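You operate a simulated robot arm through the tools that you are given. There is no shell and no other tool.

You are at the controls of a simulated robot arm. One attempt, no reset.

TASK
Rinse the hanging cup at the sink and swing it to VAT.
Fine: run water into it, close the water, empty it by the grey button; leave the purple dial and the ribbed cups.

Only the result counts: the job must be done as asked and must still hold three seconds after the hand-in. Knocking over, shifting, dropping, spilling or breaking anything else fails it.

THE ROBOT
A 6-joint arm with a two-finger parallel gripper, fixed in place. Base frame: the origin is at the foot of the arm, x ahead of it, y to its left, z up. Lengths are in m, angles in degrees, forces in N, time in s.
With the tool pointing down near the work surface it reaches from about 0.26 to 0.68 m from the base axis. Its first joint turns from -66.0 to 66.0 degrees. Payload 2.9 kg.
Tool frame: the origin (TCP) lies between the finger pads and is the grasp point; the fingertips stand 0.03 m ahead of it; z points along the fingers, y is the line along which they close. The gripper opens to 0.11 m. The fingers are 0.02 m wide and 0.01 m thick; the gripper's body (0.048 by 0.112 m) begins 0.055 m behind the TCP.
Orientation is that of the tool frame in the base frame, as a unit quaternion [x, y, z, w]. With the fingers straight down and closing along the base's y, the tool's x points along the base's -x, its y along +y and its z along -z.

THE INTERFACE
- The arm moves only by the tool step_arm. Its argument "rows" is one flat list of numbers, 7 for each row, row after row: the shift along the tool's x, y, z in units of 30 mm (1.0 is 30 mm), then the turn, a rotation vector about the tool's x, y, z in units of 5 degrees (1.0 is 5 degrees), then the gripper command, from -1 (fully open) to 1 (shut), values between in proportion. In form: [dx, dy, dz, ax, ay, az, gripper, dx, dy, dz, ax, ay, az, gripper, ...]. A call has 1 to 20 rows; each row shifts and turns the commanded pose from where the row before left it, along the tool's axes as they then stand. A call with a number of a shift or a turn outside -1 to 1 is refused whole. A row lasts 0.2 s, in which the tool goes at most 0.05 m and 8.6 degrees; a call with a longer step from one row to the next is refused whole, and so is a gripper value outside its range. Where a pose cannot be reached the arm comes as near as it can. A force on the tool above 40 N (or 10 N above the force at the start of the call, whichever is more), or a blocked arm, ends the call early, and 0.2 s more pass. The fingers move at their own pace (about 0.108 m/s each) and stop on an object; they squeeze with about 44 N. The grip force told is the motor's: it shows also when the fingers shut on nothing. Time passes only in rows, and 0.2 s behind the last, so rows that do not move let the fingers close. It gives the time, the measured TCP pose, the force on the tool (base axes), the opening and the grip force at its end, in the units of the frame above (readings bear some noise), with the torque about the TCP (base axes, N m) and any sound that the robot's microphone picked up, and new pictures: "views" is both (left out), scene, wrist or none.
- Cameras (640 x 400 px; columns grow to the right, rows downward): "scene" is fixed at [0.0788, 0.4225, 1.3847]; the picture's right is [-0.78, -0.62, 0.00], its down [-0.40, 0.50, -0.76] and it looks along [0.48, -0.60, -0.64] (base axes); focal length 214 px, centre (320, 200). "wrist" rides on the gripper at [0.072, 0.017, -0.103] in the tool frame; the picture's right is [-0.23, 0.97, 0.00], its down [-0.76, -0.18, -0.62] and it looks along [-0.61, -0.14, 0.78] (tool axes); focal length 222 px, centre (320, 200). There is no depth. A picture from a camera that has moved, and an enlarged one, comes with that camera's place and axes in the base frame and with its lens. The place of the scene camera against the robot may be out by one fixed shift of up to 0.018 m in any direction.
- zoom(camera, box): a new picture of the part [left, top, right, bottom] of that camera's present view, enlarged. It takes no simulated time.
- close_job(): hands the job in; it is judged then, once.

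Nothing tells you positions but the pictures and the camera data. Unless the task says otherwise, let go and move clear before handing in.

The tools are called as a command line: name --argument value ..., lists and objects as JSON in quotes. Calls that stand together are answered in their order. step_arm: Moves the arm, as the interface text tells. Its arguments: {"type":"object","properties":{"rows":{"type":"array"},"views":{"type":"string","enum":["both","scene","wrist","none"]}},"required":["rows"]} The other tools are called the same way: zoom (camera, box) takes an enlarged picture of a part of a camera's view; close_job () hands the job in.

At the start:

```text
time_s: 0.0
ee_pos: [0.3755, -0.0434, 1.3144]
tcp_rot: [-0.001, 1.0, 0.0, 0.0]
wrist_force: [-1.6, -0.1, 0.2]
wrist_torque: [-0.04, 0.0, 0.02]
grip_width: 0.1102
gripper_force: 0.1
```

scene: 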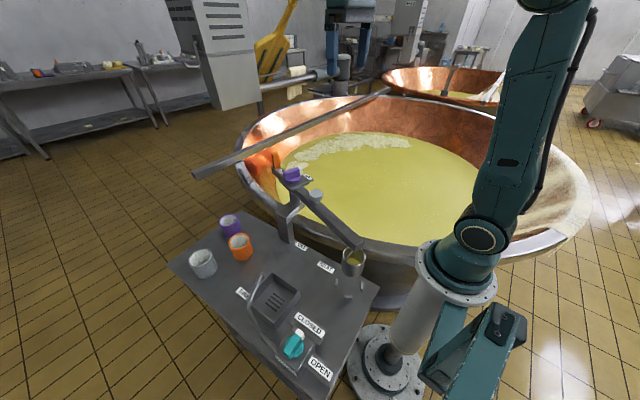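
wrist: 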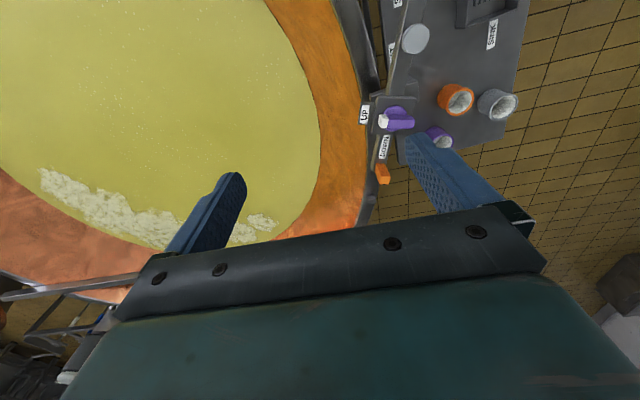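

I see a small worktop beside a copper vat, with a sink, a teal lever tap (CLOSED/OPEN), a pivoting arm carrying a hanging cup, a purple dial (UP/DOWN) and three ribbed cups. I'll zoom in first to find each of these precisely.

zoom --camera "scene" --box '[160, 150, 400, 400]'

zoom --camera "scene" --box '[260, 150, 400, 240]'

zoom --camera "scene" --box '[220, 260, 360, 400]'

zoom --camera "scene" --box '[280, 220, 390, 310]'

zoom --camera "wrist" --box '[340, 0, 560, 200]'

```text
1.60 times, centred on (280, 275) of scene
camera zoom: at [0.0788, 0.4225, 1.3847], right [-0.78, -0.62, 0.0], down [-0.4, 0.5, -0.76], along [0.48, -0.6, -0.64], focal length 343 px, centre (384, 80)
```

zoom: 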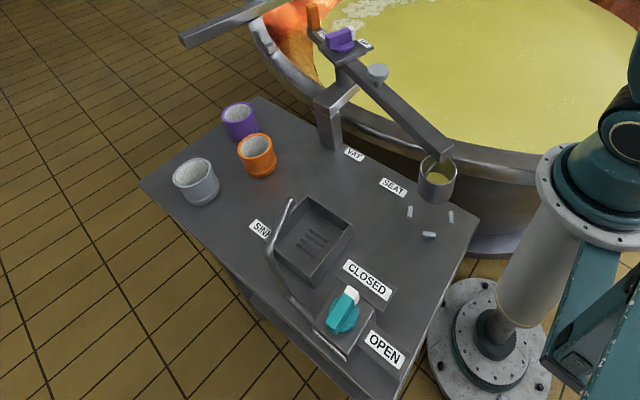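

```text
4.44 times, centred on (330, 195) of scene
camera zoom: at [0.0788, 0.4225, 1.3847], right [-0.78, -0.62, 0.0], down [-0.4, 0.5, -0.76], along [0.48, -0.6, -0.64], focal length 953 px, centre (276, 222)
```

zoom: 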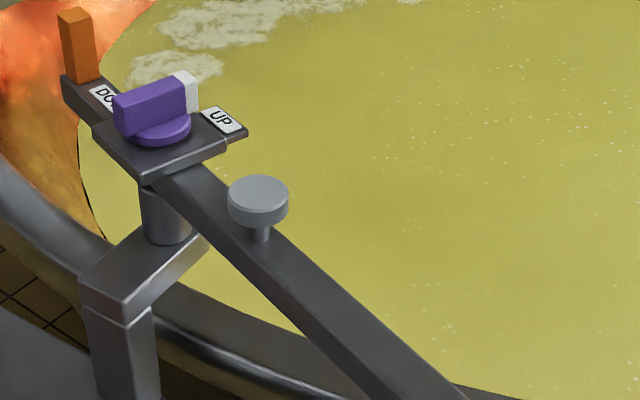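

```text
2.86 times, centred on (290, 330) of scene
camera zoom: at [0.0788, 0.4225, 1.3847], right [-0.78, -0.62, 0.0], down [-0.4, 0.5, -0.76], along [0.48, -0.6, -0.64], focal length 613 px, centre (406, -171)
```

zoom: 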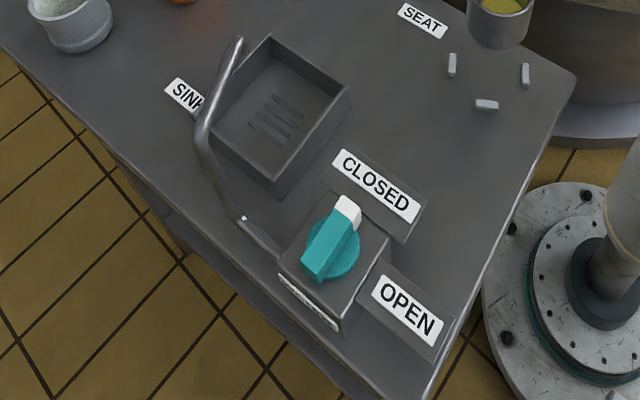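

```text
4.44 times, centred on (335, 265) of scene
camera zoom: at [0.0788, 0.4225, 1.3847], right [-0.78, -0.62, 0.0], down [-0.4, 0.5, -0.76], along [0.48, -0.6, -0.64], focal length 953 px, centre (253, -89)
```

zoom: 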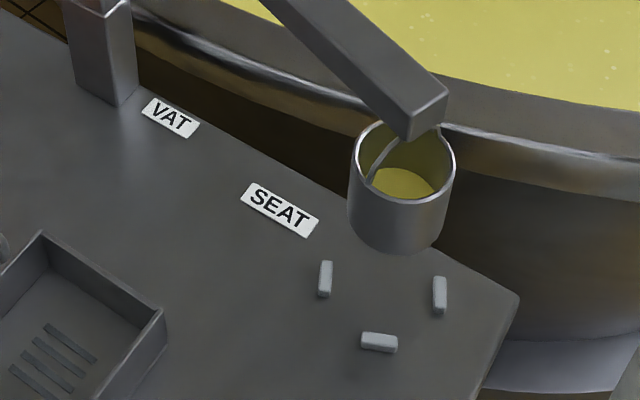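

```text
2.00 times, centred on (450, 100) of wrist
camera zoom: at [0.3037, -0.0271, 1.4192], right [0.23, 0.97, 0.0], down [0.76, -0.18, 0.62], along [0.61, -0.14, -0.78], focal length 444 px, centre (60, 400)
```

zoom: 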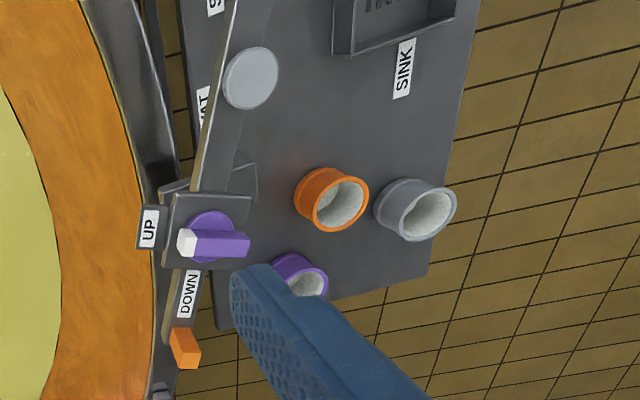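

The dial sits over the boom's pivot near (0.46, 0.07), the grey button is near (0.35, 0.10), the cup hangs over the seat pins near (0.20, 0.14), and the tap knob is near (0.21, 0.34). I'll turn the tool while it's high so the wrist camera looks toward the sink and tap.

step_arm --rows '[0, 0, 0, 0, 0, -1, -1, 0, 0, 0, 0, 0, -1, -1, 0, 0, 0, 0, 0, -1, -1, 0, 0, 0, 0, 0, -1, -1, 0, 0, 0, 0, 0, -1, -1, 0, 0, 0, 0, 0, -1, -1, 0, 0, 0, 0, 0, -1, -1, 0, 0, 0, 0, 0, -1, -1, 0, 0, 0, 0, 0, -1, -1, 0, 0, 0, 0, 0, -1, -1, 0, 0, 0, 0, 0, -1, -1, 0, 0, 0, 0, 0, -1, -1, 0, 0, 0, 0, 0, -1, -1, 0, 0, 0, 0, 0, -1, -1, 0, 0, 0, 0, 0, -1, -1, 0, 0, 0, 0, 0, -1, -1, 0, 0, 0, 0, 0, -1, -1, 0, 0, 0, 0, 0, -1, -1]' --views "both"

```text
time_s: 3.8
ee_pos: [0.3754, -0.0441, 1.315]
tcp_rot: [0.708, -0.706, 0.0, 0.0]
wrist_force: [-0.5, -0.4, 0.0]
wrist_torque: [0.01, -0.01, 0.01]
grip_width: 0.1101
gripper_force: 0.0
camera wrist: at [0.3596, -0.1164, 1.419], right [-0.97, 0.23, 0.0], down [0.18, 0.76, 0.62], along [0.14, 0.61, -0.78], focal length 222 px, centre (320, 200)
```

scene: 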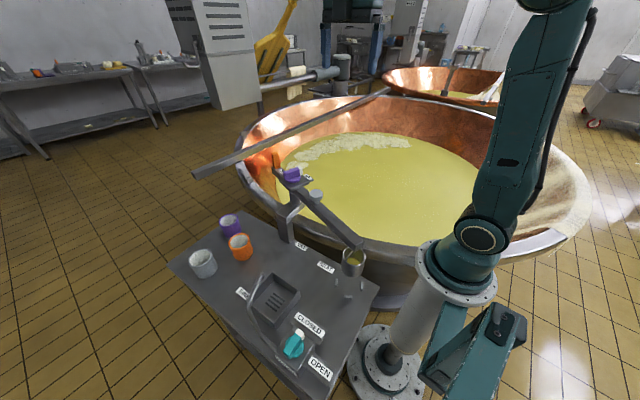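
wrist: 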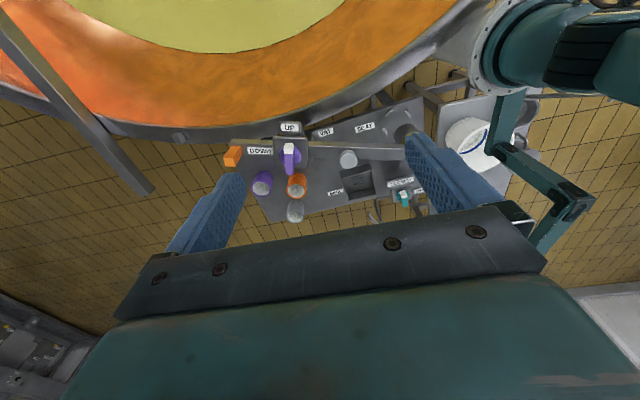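

The wrist camera now sees the whole worktop upside down. I'll zoom in to triangulate the boom, sink and tap.

zoom --camera "wrist" --box '[220, 80, 460, 230]'

zoom --camera "wrist" --box '[310, 90, 450, 230]'

```text
2.67 times, centred on (340, 155) of wrist
camera zoom: at [0.3596, -0.1164, 1.419], right [-0.97, 0.23, 0.0], down [0.18, 0.76, 0.62], along [0.14, 0.61, -0.78], focal length 592 px, centre (267, 320)
```

zoom: 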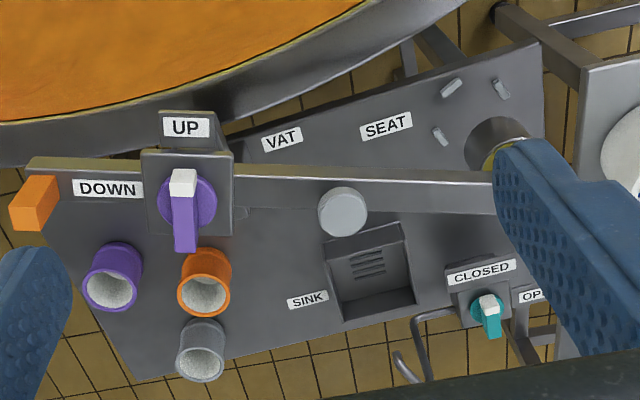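

```text
2.86 times, centred on (380, 160) of wrist
camera zoom: at [0.3596, -0.1164, 1.419], right [-0.97, 0.23, 0.0], down [0.18, 0.76, 0.62], along [0.14, 0.61, -0.78], focal length 635 px, centre (149, 314)
```

zoom: 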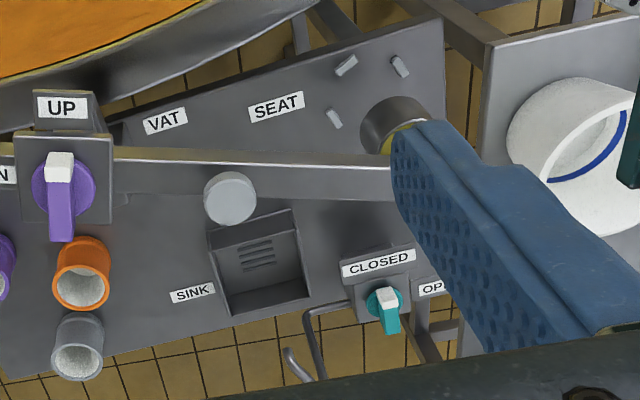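

The spout tip is near (0.32, 0.31, 0.98) and the sink centre near (0.33, 0.30), which lies on the boom's arc. I'll move in for a closer look at the cup, the boom end and the spout.

step_arm --rows '[-0.2, 0.8, 0.8, 0, 0, 0, -1, -0.2, 0.8, 0.8, 0, 0, 0, -1, -0.2, 0.8, 0.8, 0, 0, 0, -1, -0.2, 0.8, 0.8, 0, 0, 0, -1]' --views "both"

```text
time_s: 4.8
ee_pos: [0.2774, -0.019, 1.2189]
tcp_rot: [0.707, -0.707, 0.0, 0.0]
wrist_force: [0.3, 0.2, -0.7]
wrist_torque: [0.0, -0.03, 0.01]
grip_width: 0.1101
gripper_force: 0.0
camera wrist: at [0.2618, -0.0918, 1.3229], right [-0.97, 0.23, 0.0], down [0.18, 0.76, 0.62], along [0.14, 0.61, -0.78], focal length 222 px, centre (320, 200)
```

scene: 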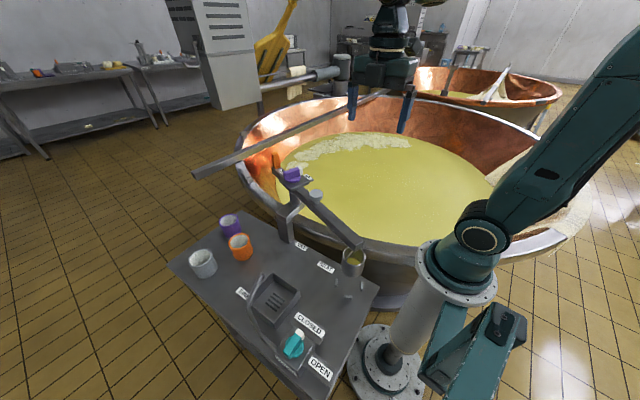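
wrist: 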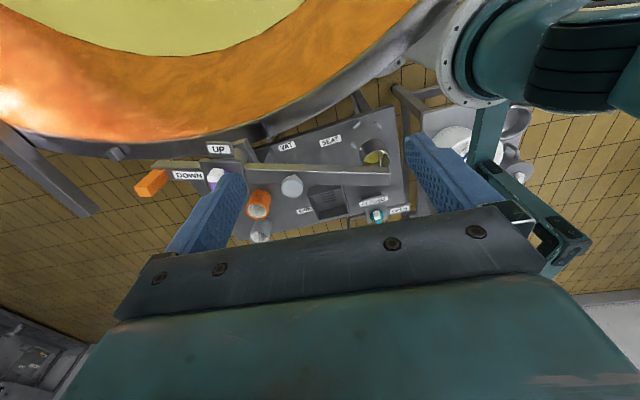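

zoom --camera "wrist" --box '[240, 110, 430, 230]'

zoom --camera "scene" --box '[230, 240, 310, 300]'

zoom --camera "scene" --box '[330, 220, 400, 290]'

```text
3.33 times, centred on (335, 170) of wrist
camera zoom: at [0.2618, -0.0918, 1.3229], right [-0.97, 0.23, 0.0], down [0.18, 0.76, 0.62], along [0.14, 0.61, -0.78], focal length 740 px, centre (270, 300)
```

zoom: 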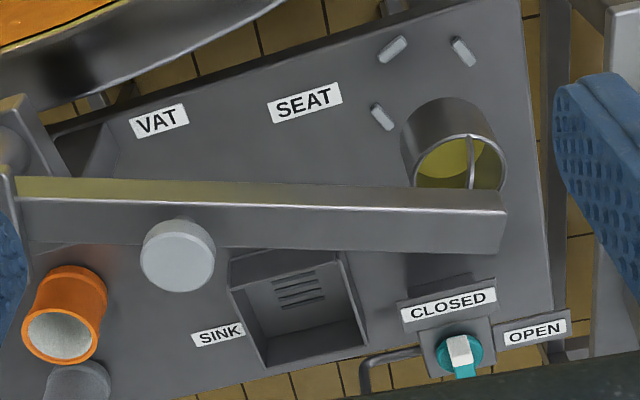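

```text
6.67 times, centred on (270, 270) of scene
camera zoom: at [0.0788, 0.4225, 1.3847], right [-0.78, -0.62, 0.0], down [-0.4, 0.5, -0.76], along [0.48, -0.6, -0.64], focal length 1430 px, centre (653, -267)
```

zoom: 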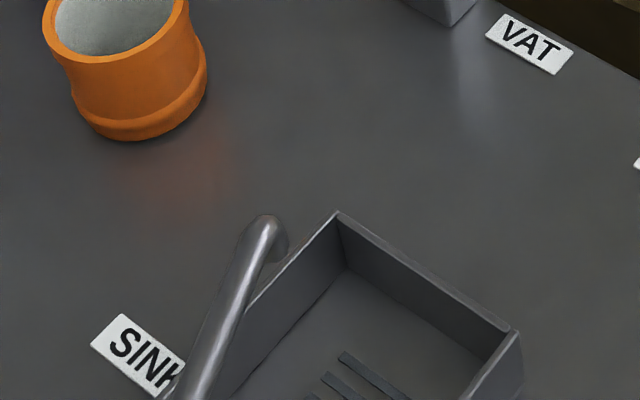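

```text
5.71 times, centred on (365, 255) of scene
camera zoom: at [0.0788, 0.4225, 1.3847], right [-0.78, -0.62, 0.0], down [-0.4, 0.5, -0.76], along [0.48, -0.6, -0.64], focal length 1226 px, centre (63, -114)
```

zoom: 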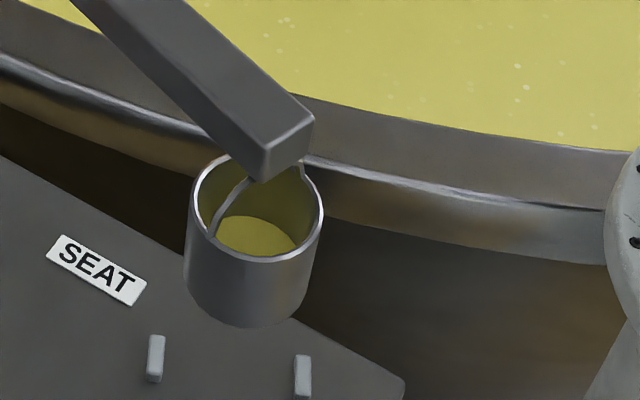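

From the triangulation, the table top is at z≈0.811, the boom top at about 1.0, the boom pivot near (0.45, 0.077), the cup rim at about 0.95 and the spout at about 0.965. I'll tilt the camera for a flatter view to check spout and cup clearance before swinging anything.

step_arm --rows '[0, 0, 0, 0, -1, 0, -1, 0, 0, 0, 0, -1, 0, -1, 0, 0, 0, 0, -1, 0, -1, 0, 0, 0, 0, -1, 0, -1, 0, 0, 0, 0, -1, 0, -1]' --views "both"

zoom --camera "scene" --box '[240, 255, 290, 345]'

zoom --camera "wrist" --box '[220, 80, 440, 230]'

```text
time_s: 6.0
ee_pos: [0.2804, -0.0145, 1.2011]
tcp_rot: [0.691, -0.69, -0.153, -0.154]
wrist_force: [1.1, 0.3, 0.2]
wrist_torque: [0.01, 0.03, 0.02]
grip_width: 0.1103
gripper_force: 0.0
out of reach, approached as far as the arm can: row 4, 5
camera wrist: at [0.2641, -0.1241, 1.2651], right [-0.97, 0.21, 0.09], down [0.17, 0.43, 0.89], along [0.14, 0.88, -0.45], focal length 222 px, centre (320, 200)
```

scene: 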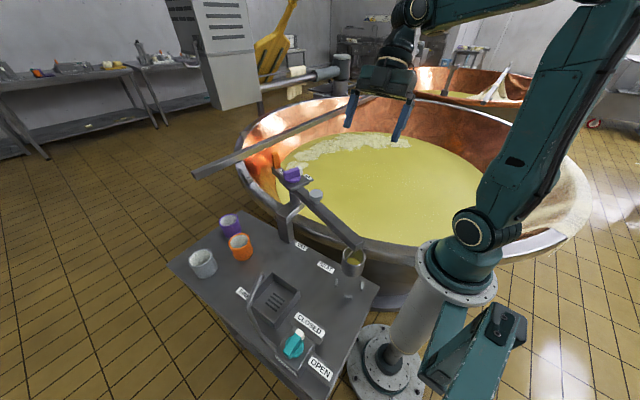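
wrist: 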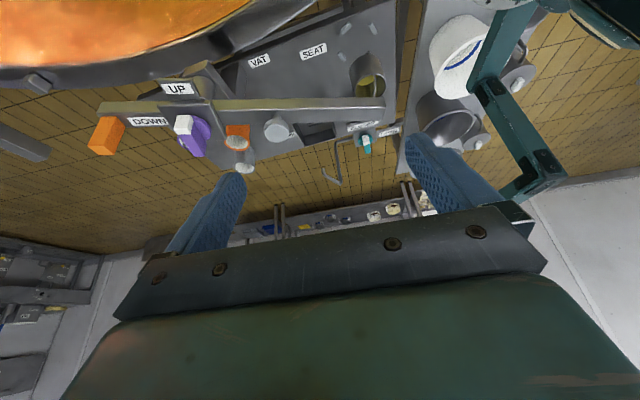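

```text
4.44 times, centred on (265, 300) of scene
camera zoom: at [0.0788, 0.4225, 1.3847], right [-0.78, -0.62, 0.0], down [-0.4, 0.5, -0.76], along [0.48, -0.6, -0.64], focal length 953 px, centre (564, -244)
```

zoom: 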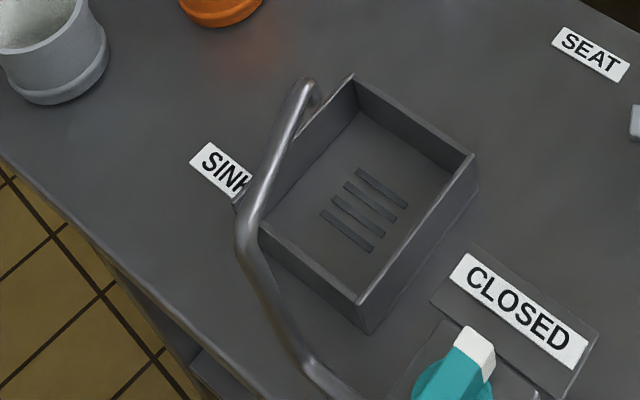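

```text
2.67 times, centred on (330, 155) of wrist
camera zoom: at [0.2641, -0.1241, 1.2651], right [-0.97, 0.21, 0.09], down [0.17, 0.43, 0.89], along [0.14, 0.88, -0.45], focal length 592 px, centre (293, 320)
```

zoom: 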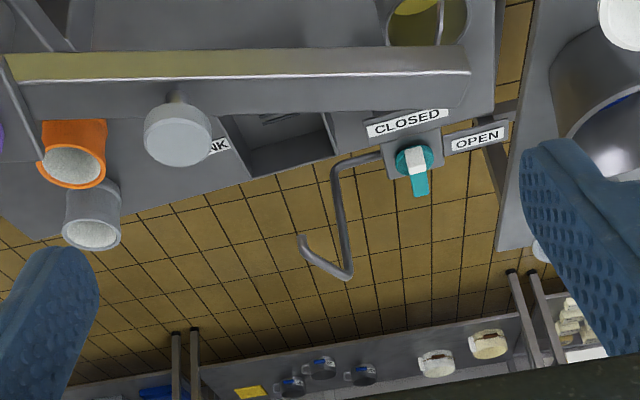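

The cup rim (about 0.945) clears the spout outlet (about 0.956), and the boom passes just over the spout. My plan is to swing the boom by the orange peg on its tail at about (0.565, 0.042). First I'll bring the tool upright and turn it to match the boom.

step_arm --rows '[0, 0, 0, 0, 1, 0, -1, 0, 0, 0, 0, 1, 0, -1, 0, 0, 0, 0, 1, 0, -1, 0, 0, 0, 0, 1, 0, -1, 0, 0, 0, 0, 1, 0, -1]' --views "none"

step_arm --rows '[0, 0, 0, 0, 0, 1, -1, 0, 0, 0, 0, 0, 1, -1, 0, 0, 0, 0, 0, 1, -1, 0, 0, 0, 0, 0, 1, -1, 0, 0, 0, 0, 0, 1, -1, 0, 0, 0, 0, 0, 1, -1, 0, 0, 0, 0, 0, 1, -1, 0, 0, 0, 0, 0, 1, -1, 0, 0, 0, 0, 0, 1, -1, 0, 0, 0, 0, 0, 1, -1, 0, 0, 0, 0, 0, 1, -1, 0, 0, 0, 0, 0, 1, -1, 0, 0, 0, 0, 0, 1, -1, 0, 0, 0, 0, 0, 1, -1, 0, 0, 0, 0, 0, 1, -1, 0, 0, 0, 0, 0, 1, -1, 0, 0, 0, 0, 0, 1, -1, 0, 0, 0, 0, 0, 1, -1]' --views "wrist"

```text
time_s: 7.2
ee_pos: [0.2802, -0.0142, 1.2013]
tcp_rot: [0.709, -0.705, -0.001, -0.001]
wrist_force: [0.4, -0.9, -0.9]
wrist_torque: [-0.01, -0.05, -0.01]
grip_width: 0.11
gripper_force: 0.0
```

```text
time_s: 11.0
ee_pos: [0.2814, -0.0152, 1.2017]
tcp_rot: [0.0, 1.0, 0.0, 0.002]
wrist_force: [0.7, 0.0, 0.2]
wrist_torque: [0.01, -0.02, -0.03]
grip_width: 0.1103
gripper_force: 0.1
camera wrist: at [0.2094, 0.0018, 1.3055], right [0.23, 0.97, 0.0], down [0.76, -0.18, 0.62], along [0.61, -0.14, -0.78], focal length 222 px, centre (320, 200)
```

wrist: 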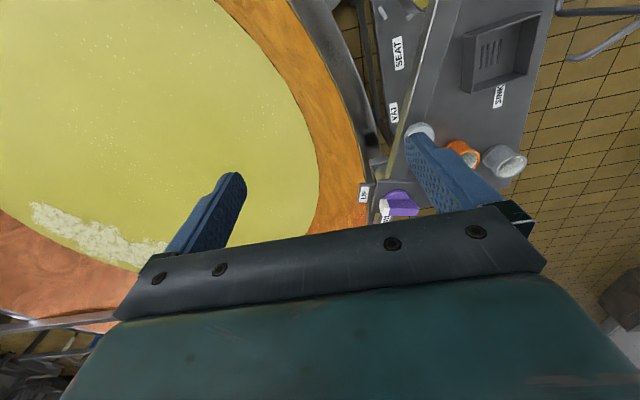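

The tool is upright at yaw 0. Next I'll move above the orange peg with the fingertips well clear of it, and align to the boom at about 15°.

step_arm --rows '[-0.947, 0.19, 0.167, 0, 0, 0, -1, -0.947, 0.19, 0.167, 0, 0, 0, -1, -0.947, 0.19, 0.167, 0, 0, 0, -1, -0.947, 0.19, 0.167, 0, 0, 0, -1, -0.947, 0.19, 0.167, 0, 0, 0, -1, -0.947, 0.19, 0.167, 0, 0, 0, -1, -0.947, 0.19, 0.167, 0, 0, 0, -1, -0.947, 0.19, 0.167, 0, 0, 0, -1, -0.947, 0.19, 0.167, 0, 0, 0, -1, -0.947, 0.19, 0.167, 0, 0, 0, -1, 0, 0, 0, 0, 0, 1, -1, 0, 0, 0, 0, 0, 1, -1, 0, 0, 0, 0, 0, 1, -1]' --views "both"

```text
time_s: 13.8
ee_pos: [0.5644, 0.0433, 1.152]
tcp_rot: [0.13, 0.991, 0.001, 0.001]
wrist_force: [0.2, 0.0, 0.8]
wrist_torque: [0.02, 0.04, 0.0]
grip_width: 0.1101
gripper_force: 0.0
camera wrist: at [0.4994, 0.0777, 1.2556], right [0.47, 0.88, 0.0], down [0.69, -0.37, 0.62], along [0.55, -0.29, -0.78], focal length 222 px, centre (320, 200)
```

scene: 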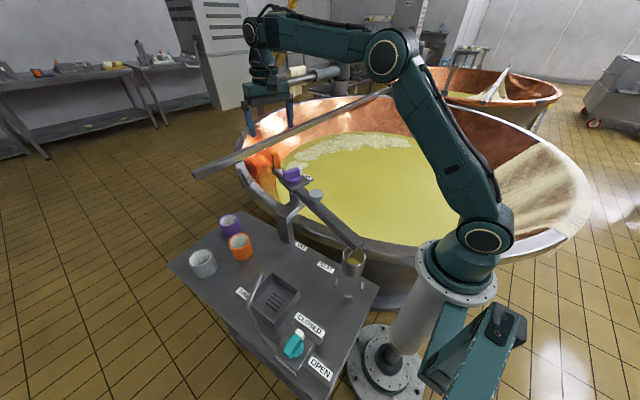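
wrist: 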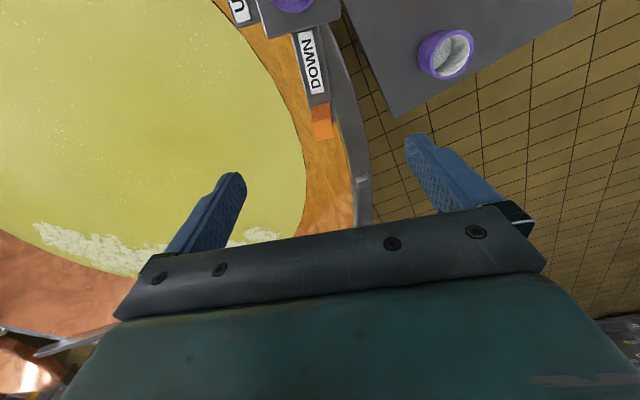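

zoom --camera "wrist" --box '[220, 0, 420, 160]'

```text
2.50 times, centred on (320, 80) of wrist
camera zoom: at [0.4994, 0.0777, 1.2556], right [0.47, 0.88, 0.0], down [0.69, -0.37, 0.62], along [0.55, -0.29, -0.78], focal length 555 px, centre (320, 500)
```

zoom: 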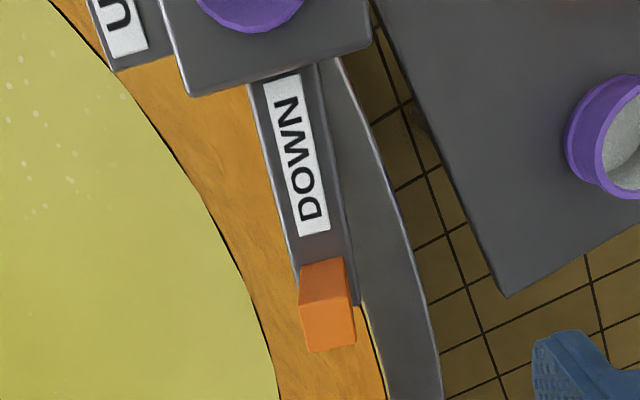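

The peg is a roughly 20 mm square block centred at (0.574, 0.043), with its top at about z=1.04. I'll descend around it with the fingers open, keeping the fingertips just above the boom.

step_arm --rows '[-0.31, 0.08, 0.9, 0, 0, 0, -1, 0, 0, 0.9, 0, 0, 0, -1, 0, 0, 0.8, 0, 0, 0, -1, 0, 0, 0.7, 0, 0, 0, -1, 0, 0, 0.5, 0, 0, 0, -1]' --views "both"

zoom --camera "wrist" --box '[200, 0, 460, 220]'

zoom --camera "scene" --box '[210, 90, 370, 210]'

```text
time_s: 15.0
ee_pos: [0.5738, 0.0432, 1.0379]
tcp_rot: [0.131, 0.991, 0.0, 0.0]
wrist_force: [-0.4, 0.3, -0.2]
wrist_torque: [-0.01, 0.01, 0.0]
grip_width: 0.1101
gripper_force: 0.0
camera wrist: at [0.5095, 0.0778, 1.142], right [0.47, 0.88, 0.0], down [0.69, -0.37, 0.62], along [0.55, -0.29, -0.78], focal length 222 px, centre (320, 200)
```

scene: 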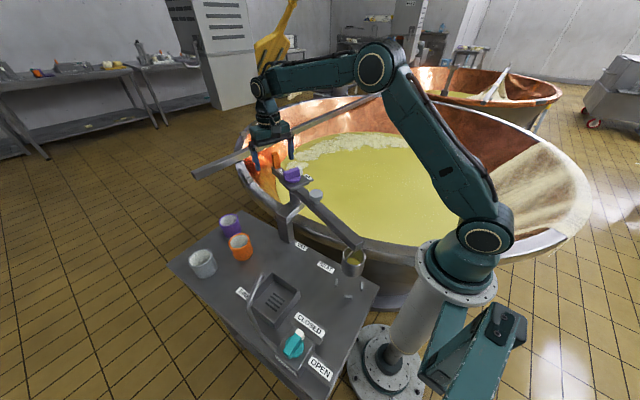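
wrist: 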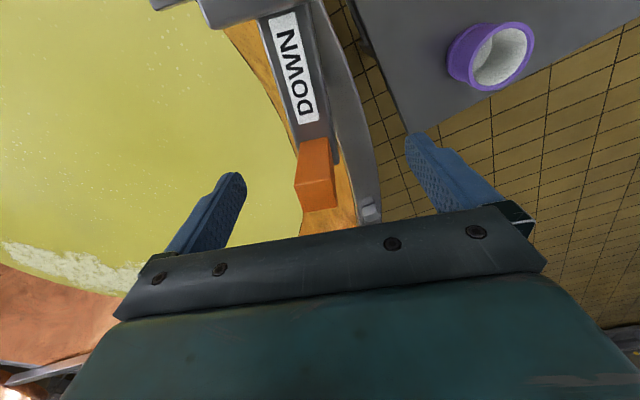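

```text
1.82 times, centred on (330, 110) of wrist
camera zoom: at [0.5095, 0.0778, 1.142], right [0.47, 0.88, 0.0], down [0.69, -0.37, 0.62], along [0.55, -0.29, -0.78], focal length 404 px, centre (302, 364)
```

zoom: 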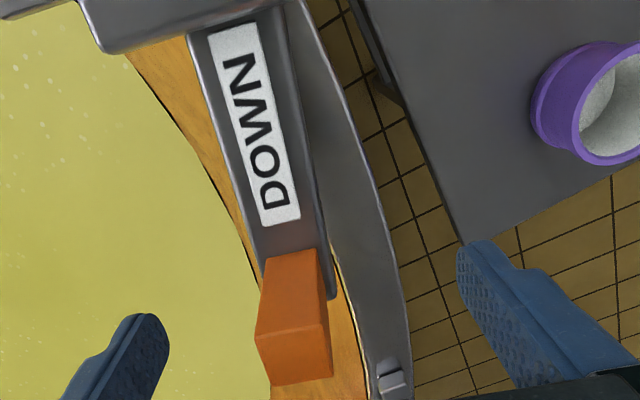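

```text
3.33 times, centred on (290, 150) of scene
camera zoom: at [0.0788, 0.4225, 1.3847], right [-0.78, -0.62, 0.0], down [-0.4, 0.5, -0.76], along [0.48, -0.6, -0.64], focal length 715 px, centre (420, 367)
```

zoom: 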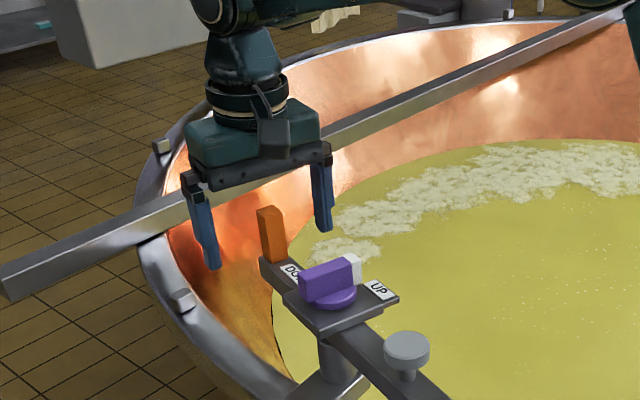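

The fingers now straddle the peg evenly, so I'll close on it.

step_arm --rows '[0, 0, 0.15, 0, 0, 0, 0.3, 0, 0, 0, 0, 0, 0, 0.5, 0, 0, 0, 0, 0, 0, 0.7, 0, 0, 0, 0, 0, 0, 1, 0, 0, 0, 0, 0, 0, 1]' --views "both"

```text
time_s: 16.2
ee_pos: [0.5762, 0.0422, 1.0339]
tcp_rot: [0.13, 0.992, 0.0, 0.0]
wrist_force: [0.4, -1.7, -1.6]
wrist_torque: [-0.5, -0.19, 0.16]
grip_width: 0.0206
gripper_force: 45.1
camera wrist: at [0.5098, 0.0773, 1.1378], right [0.47, 0.88, 0.0], down [0.69, -0.37, 0.62], along [0.55, -0.29, -0.78], focal length 222 px, centre (320, 200)
```

scene: 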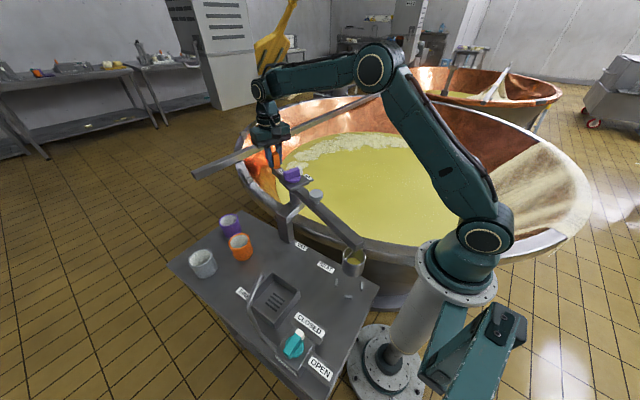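
wrist: 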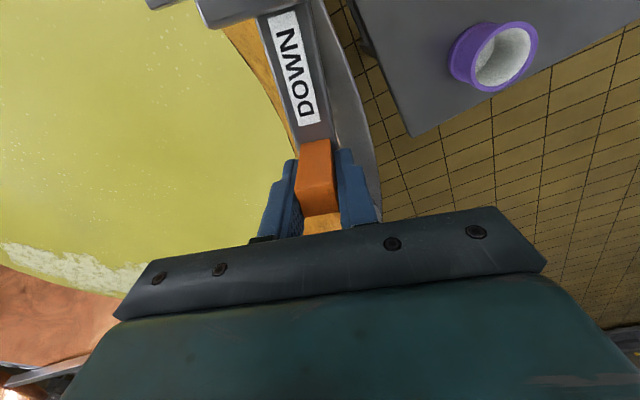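

The peg is held, with the opening at 20.6 mm. I'll relax the grip slightly so it can slide, then start swinging the boom slowly toward the sink (clockwise) to see how it responds.

step_arm --rows '[0, 0, 0, 0, 0, 0, 0.54, 0, 0, 0, 0, 0, 0, 0.54, 0.003, -0.05, 0, 0, 0, 0.13, 0.54, 0.003, -0.1, 0, 0, 0, 0.27, 0.54, 0.003, -0.149, 0, 0, 0, 0.4, 0.54, 0.003, -0.149, 0, 0, 0, 0.4, 0.54, 0.003, -0.149, 0, 0, 0, 0.4, 0.54, 0.003, -0.149, 0, 0, 0, 0.4, 0.54, 0.003, -0.149, 0, 0, 0, 0.4, 0.54, 0.003, -0.1, 0, 0, 0, 0.27, 0.54, 0.003, -0.05, 0, 0, 0, 0.13, 0.54]' --views "both"

```text
time_s: 18.6
ee_pos: [0.563, 0.0138, 1.0336]
tcp_rot: [0.25, 0.968, 0.0, 0.001]
wrist_force: [0.5, 0.4, 0.3]
wrist_torque: [0.0, 0.02, 0.01]
grip_width: 0.026
gripper_force: 0.6
camera wrist: at [0.5078, 0.0635, 1.1369], right [0.67, 0.74, 0.0], down [0.58, -0.53, 0.62], along [0.46, -0.42, -0.78], focal length 222 px, centre (320, 200)
```

scene: 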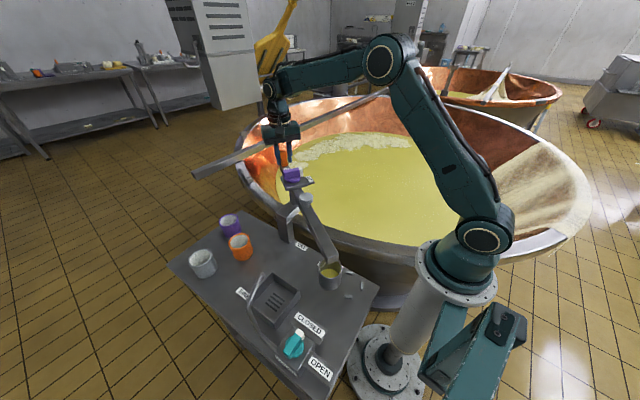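
wrist: 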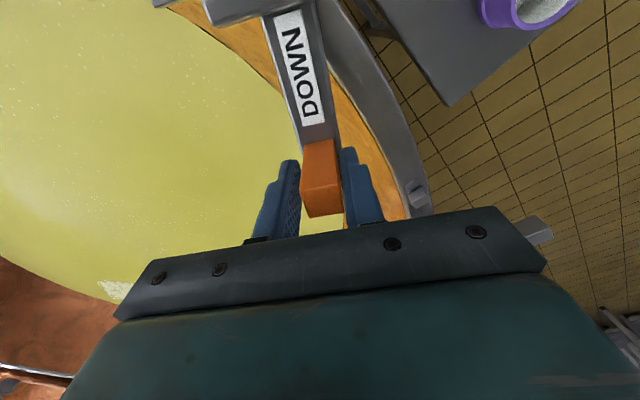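

The boom swings freely and smoothly, and the cup stays level. It's now at roughly 151°, so I'll continue toward the sink in gentle increments.

step_arm --rows '[0.003, -0.05, 0, 0, 0, 0.13, 0.54, 0.003, -0.1, 0, 0, 0, 0.27, 0.54, 0.003, -0.149, 0, 0, 0, 0.4, 0.54, 0.003, -0.149, 0, 0, 0, 0.4, 0.54, 0.003, -0.149, 0, 0, 0, 0.4, 0.54, 0.003, -0.149, 0, 0, 0, 0.4, 0.54, 0.003, -0.149, 0, 0, 0, 0.4, 0.54, 0.003, -0.149, 0, 0, 0, 0.4, 0.54, 0.003, -0.149, 0, 0, 0, 0.4, 0.54, 0.003, -0.149, 0, 0, 0, 0.4, 0.54, 0.003, -0.1, 0, 0, 0, 0.27, 0.54, 0.003, -0.05, 0, 0, 0, 0.13, 0.54]' --views "both"

zoom --camera "scene" --box '[220, 200, 360, 340]'

```text
time_s: 21.2
ee_pos: [0.5334, -0.0213, 1.0326]
tcp_rot: [0.415, 0.91, 0.001, 0.0]
wrist_force: [1.8, -0.1, 1.0]
wrist_torque: [0.02, 0.05, -0.02]
grip_width: 0.0256
gripper_force: 0.4
camera wrist: at [0.4994, 0.045, 1.1371], right [0.88, 0.47, 0.0], down [0.36, -0.69, 0.62], along [0.29, -0.55, -0.78], focal length 222 px, centre (320, 200)
```

scene: 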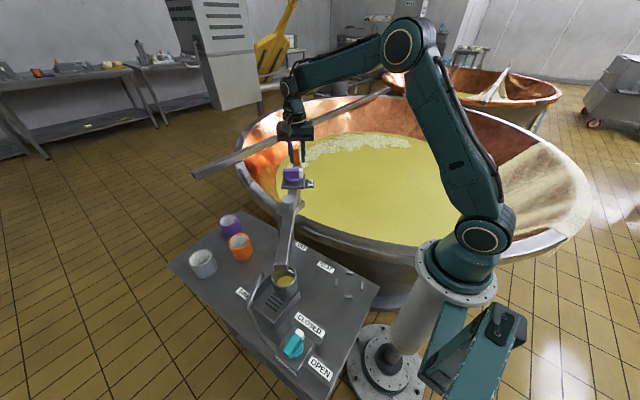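
wrist: 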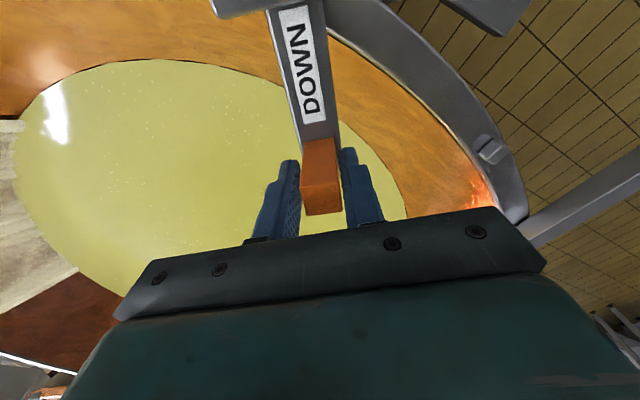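

```text
2.86 times, centred on (290, 270) of scene
camera zoom: at [0.0788, 0.4225, 1.3847], right [-0.78, -0.62, 0.0], down [-0.4, 0.5, -0.76], along [0.48, -0.6, -0.64], focal length 613 px, centre (406, 0)
```

zoom: 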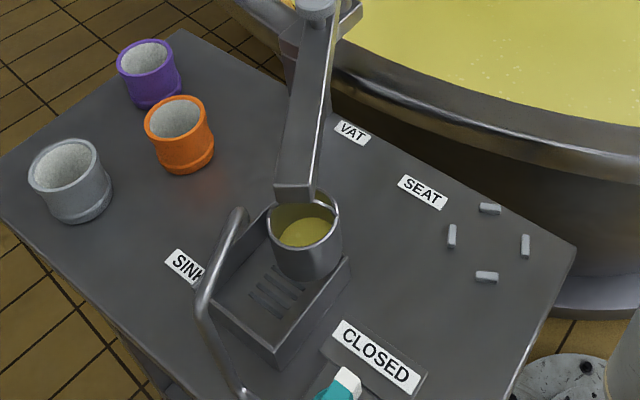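

The cup is about 12° short of the spout. I'll move in slowly and check the clearance under the spout tip.

step_arm --rows '[0.003, -0.037, 0, 0, 0, 0.1, 0.54, 0.003, -0.075, 0, 0, 0, 0.2, 0.54, 0.003, -0.112, 0, 0, 0, 0.3, 0.54, 0.003, -0.112, 0, 0, 0, 0.3, 0.54, 0.003, -0.112, 0, 0, 0, 0.3, 0.54, 0.003, -0.075, 0, 0, 0, 0.2, 0.54]' --views "both"

zoom --camera "scene" --box '[230, 220, 330, 310]'

```text
time_s: 22.6
ee_pos: [0.5209, -0.0301, 1.0326]
tcp_rot: [0.469, 0.883, 0.001, 0.0]
wrist_force: [-0.4, 0.2, -0.5]
wrist_torque: [0.01, -0.01, 0.01]
grip_width: 0.0254
gripper_force: 0.1
camera wrist: at [0.4952, 0.0392, 1.1372], right [0.93, 0.36, 0.0], down [0.28, -0.73, 0.62], along [0.22, -0.58, -0.78], focal length 222 px, centre (320, 200)
```

scene: 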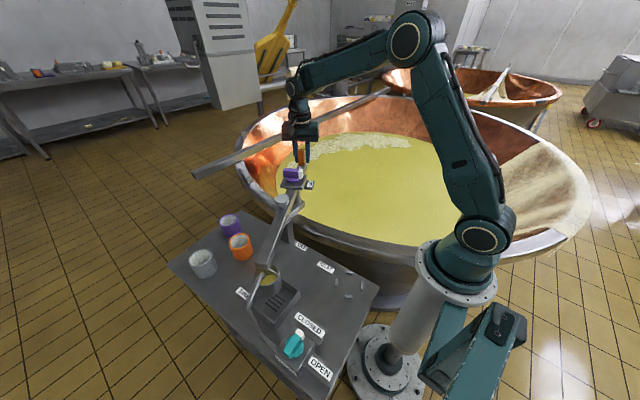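
wrist: 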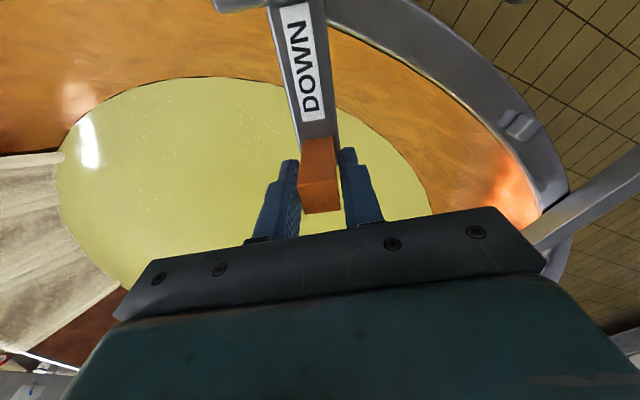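

```text
4.44 times, centred on (280, 265) of scene
camera zoom: at [0.0788, 0.4225, 1.3847], right [-0.78, -0.62, 0.0], down [-0.4, 0.5, -0.76], along [0.48, -0.6, -0.64], focal length 953 px, centre (498, -89)
```

zoom: 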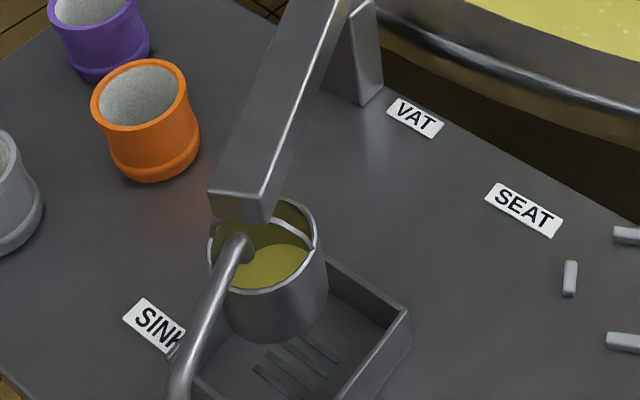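

The spout tip is already inside the cup's rim, with clearance all round. About 3–4° more will centre it.

step_arm --rows '[0.003, -0.037, 0, 0, 0, 0.1, 0.54, 0.003, -0.075, 0, 0, 0, 0.2, 0.54, 0.003, -0.075, 0, 0, 0, 0.2, 0.54, 0.003, -0.075, 0, 0, 0, 0.2, 0.54, 0, 0, 0, 0, 0, 0, 0.54]' --views "both"

zoom --camera "scene" --box '[230, 220, 330, 310]'

```text
time_s: 23.8
ee_pos: [0.515, -0.034, 1.0337]
tcp_rot: [0.495, 0.869, 0.001, 0.002]
wrist_force: [16.6, 10.5, 1.5]
wrist_torque: [-0.42, 0.09, -0.17]
grip_width: 0.0348
gripper_force: 10.0
camera wrist: at [0.4936, 0.038, 1.1373], right [0.95, 0.3, 0.0], down [0.23, -0.75, 0.62], along [0.19, -0.59, -0.78], focal length 222 px, centre (320, 200)
```

scene: 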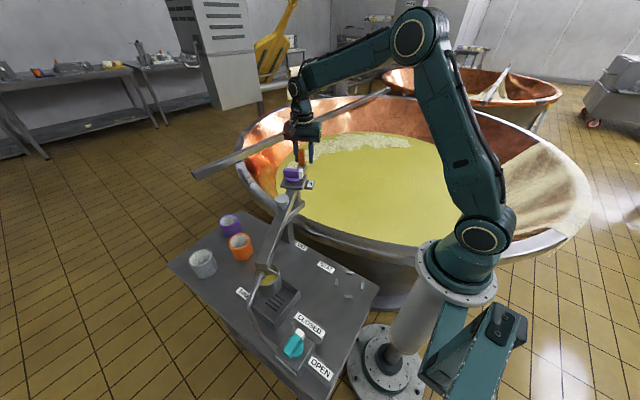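
wrist: 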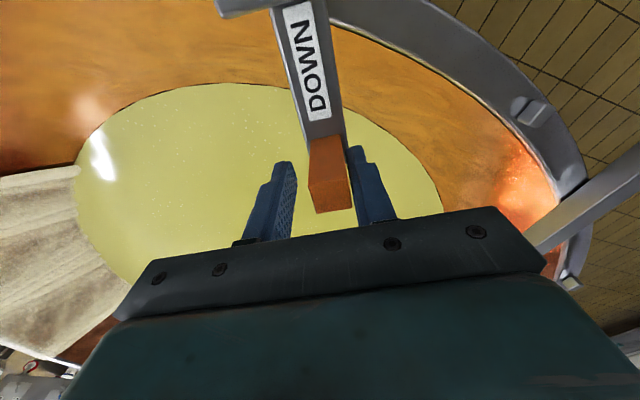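

```text
4.44 times, centred on (280, 265) of scene
camera zoom: at [0.0792, 0.4228, 1.3846], right [-0.78, -0.62, 0.0], down [-0.4, 0.5, -0.76], along [0.48, -0.6, -0.64], focal length 953 px, centre (498, -89)
```

zoom: 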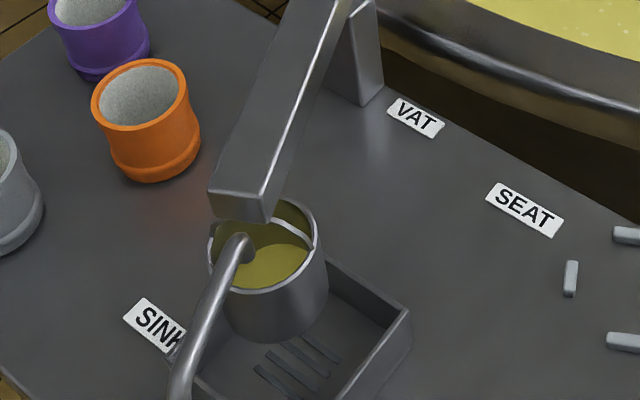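

The boom met a stop: the tool force rose to about 20 N and the cup stopped moving, with the spout inside the rim. I'll back the tool off to relieve the pressure and look closely.

step_arm --rows '[-0.003, 0.075, 0, 0, 0, -0.2, 0.54, -0.003, 0.075, 0, 0, 0, -0.2, 0.54, -0.003, 0.037, 0, 0, 0, -0.1, 0.54]' --views "both"

zoom --camera "scene" --box '[255, 250, 305, 290]'

zoom --camera "scene" --box '[265, 160, 325, 230]'

```text
time_s: 24.6
ee_pos: [0.5177, -0.033, 1.0342]
tcp_rot: [0.478, 0.879, -0.001, 0.0]
wrist_force: [6.5, 5.1, 3.2]
wrist_torque: [0.06, 0.02, -0.1]
grip_width: 0.0293
gripper_force: 3.6
camera wrist: at [0.4944, 0.0379, 1.137], right [0.94, 0.34, 0.0], down [0.27, -0.74, 0.62], along [0.21, -0.59, -0.78], focal length 222 px, centre (320, 200)
```

scene: 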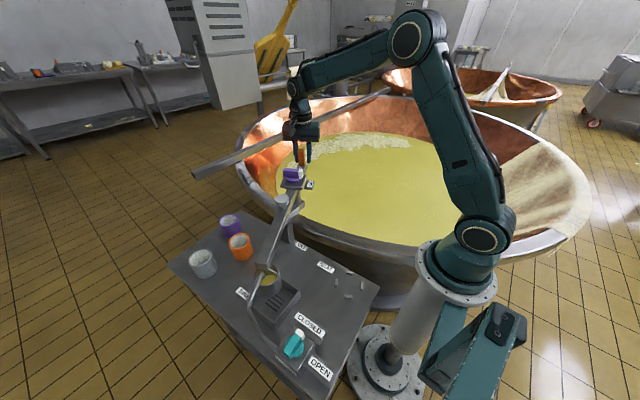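
wrist: 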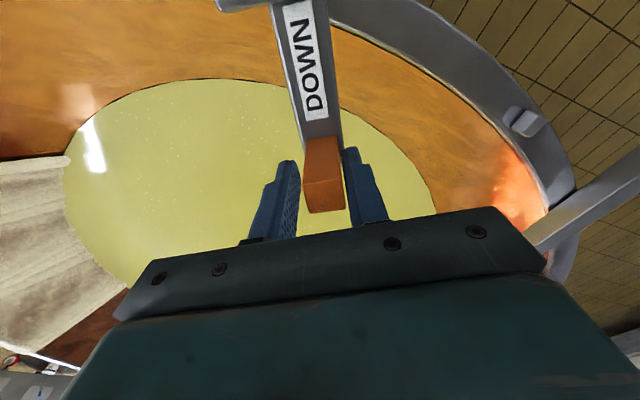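

```text
10.00 times, centred on (280, 270) of scene
camera zoom: at [0.0789, 0.4226, 1.3847], right [-0.78, -0.62, 0.0], down [-0.4, 0.5, -0.76], along [0.48, -0.6, -0.64], focal length 2145 px, centre (720, -500)
```

zoom: 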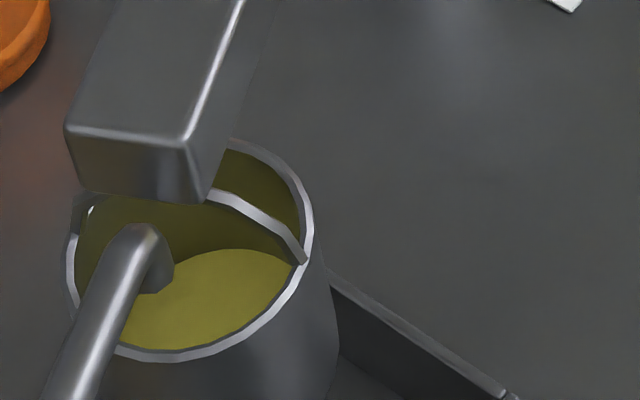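

```text
5.71 times, centred on (295, 195) of scene
camera zoom: at [0.0789, 0.4226, 1.3847], right [-0.78, -0.62, 0.0], down [-0.4, 0.5, -0.76], along [0.48, -0.6, -0.64], focal length 1226 px, centre (463, 229)
```

zoom: 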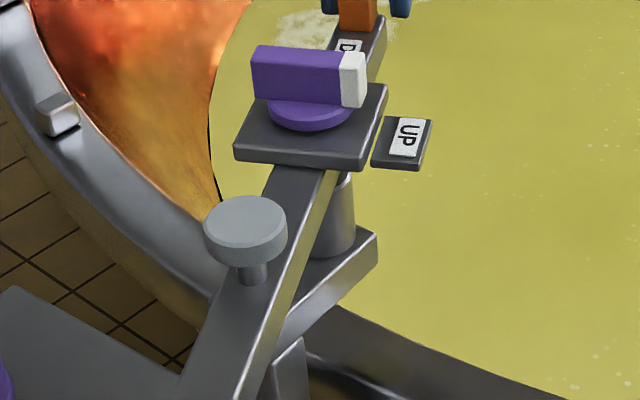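

The spout sits nearly centred over the cup and the boom is against its stop, so this is the SINK station. I'll let go of the peg and rise clear.

step_arm --rows '[0, 0, 0, 0, 0, 0, 0.2, 0, 0, 0, 0, 0, 0, -0.3, 0, 0, 0, 0, 0, 0, -1, 0, 0, 0, 0, 0, 0, -1, 0, 0, -0.7, 0, 0, 0, -1, 0, 0, -1, 0, 0, 0, -1, 0, 0, -1, 0, 0, 0, -1, 0, 0, -1, 0, 0, 0, -1, 0, 0, -1, 0, 0, 0, -1, 0, 0, -1, 0, 0, 0, -1]' --views "both"

```text
time_s: 26.8
ee_pos: [0.5188, -0.0297, 1.2047]
tcp_rot: [0.477, 0.879, 0.0, 0.001]
wrist_force: [-0.4, 0.3, -0.1]
wrist_torque: [0.0, 0.0, 0.02]
grip_width: 0.11
gripper_force: 0.0
camera wrist: at [0.4945, 0.0394, 1.3087], right [0.94, 0.34, 0.0], down [0.27, -0.74, 0.62], along [0.21, -0.59, -0.78], focal length 222 px, centre (320, 200)
```

scene: 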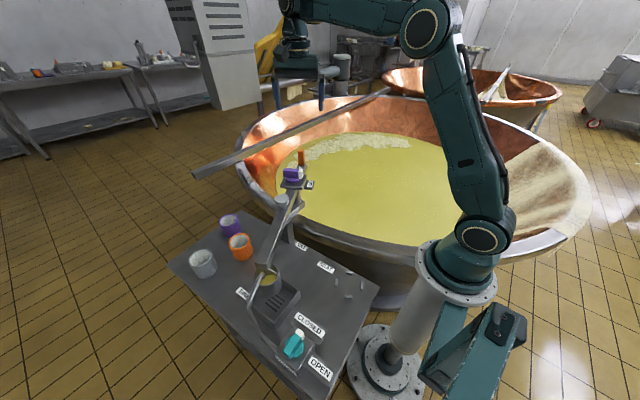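
wrist: 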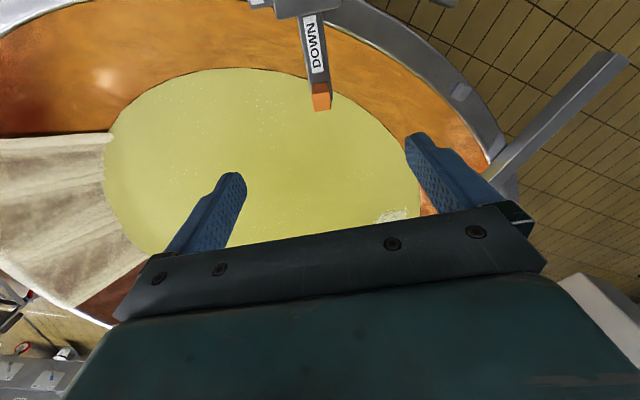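

The boom stayed in place. Next I'll turn the tool back the other way toward the grasp yaw for the tap knob.

step_arm --rows '[0, 0, 0, 0, 0, -1, -1, 0, 0, 0, 0, 0, -1, -1, 0, 0, 0, 0, 0, -1, -1, 0, 0, 0, 0, 0, -1, -1, 0, 0, 0, 0, 0, -1, -1, 0, 0, 0, 0, 0, -1, -1, 0, 0, 0, 0, 0, -1, -1, 0, 0, 0, 0, 0, -1, -1, 0, 0, 0, 0, 0, -1, -1, 0, 0, 0, 0, 0, -1, -1, 0, 0, 0, 0, 0, -1, -1, 0, 0, 0, 0, 0, -1, -1, 0, 0, 0, 0, 0, -1, -1, 0, 0, 0, 0, 0, -1, -1, 0, 0, 0, 0, 0, -1, -1, 0, 0, 0, 0, 0, -1, -1, 0, 0, 0, 0, 0, -1, -1, 0, 0, 0, 0, 0, -1, -1, 0, 0, 0, 0, 0, -1, -1, 0, 0, 0, 0, 0, -1, -1]' --views "none"

step_arm --rows '[0, 0, 0, 0, 0, -1, -1, 0, 0, 0, 0, 0, -1, -1, 0, 0, 0, 0, 0, -1, -1, 0, 0, 0, 0, 0, -1, -1, 0, 0, 0, 0, 0, -1, -1, 0, 0, 0, 0, 0, -1, -1, 0, 0, 0, 0, 0, -1, -1, 0, 0, 0, 0, 0, -1, -1, 0, 0, 0, 0, 0, -1, -1, 0, 0, 0, 0, 0, -0.4, -1]' --views "none"

```text
time_s: 31.0
ee_pos: [0.5194, -0.0308, 1.204]
tcp_rot: [-0.369, 0.93, 0.001, 0.001]
wrist_force: [-0.2, 0.2, -0.1]
wrist_torque: [-0.04, -0.02, -0.01]
grip_width: 0.1102
gripper_force: 0.1
```

```text
time_s: 33.2
ee_pos: [0.5192, -0.0315, 1.2043]
tcp_rot: [0.708, -0.706, 0.0, -0.001]
wrist_force: [0.5, -0.7, 0.4]
wrist_torque: [0.02, -0.01, 0.05]
grip_width: 0.1099
gripper_force: 0.0
```

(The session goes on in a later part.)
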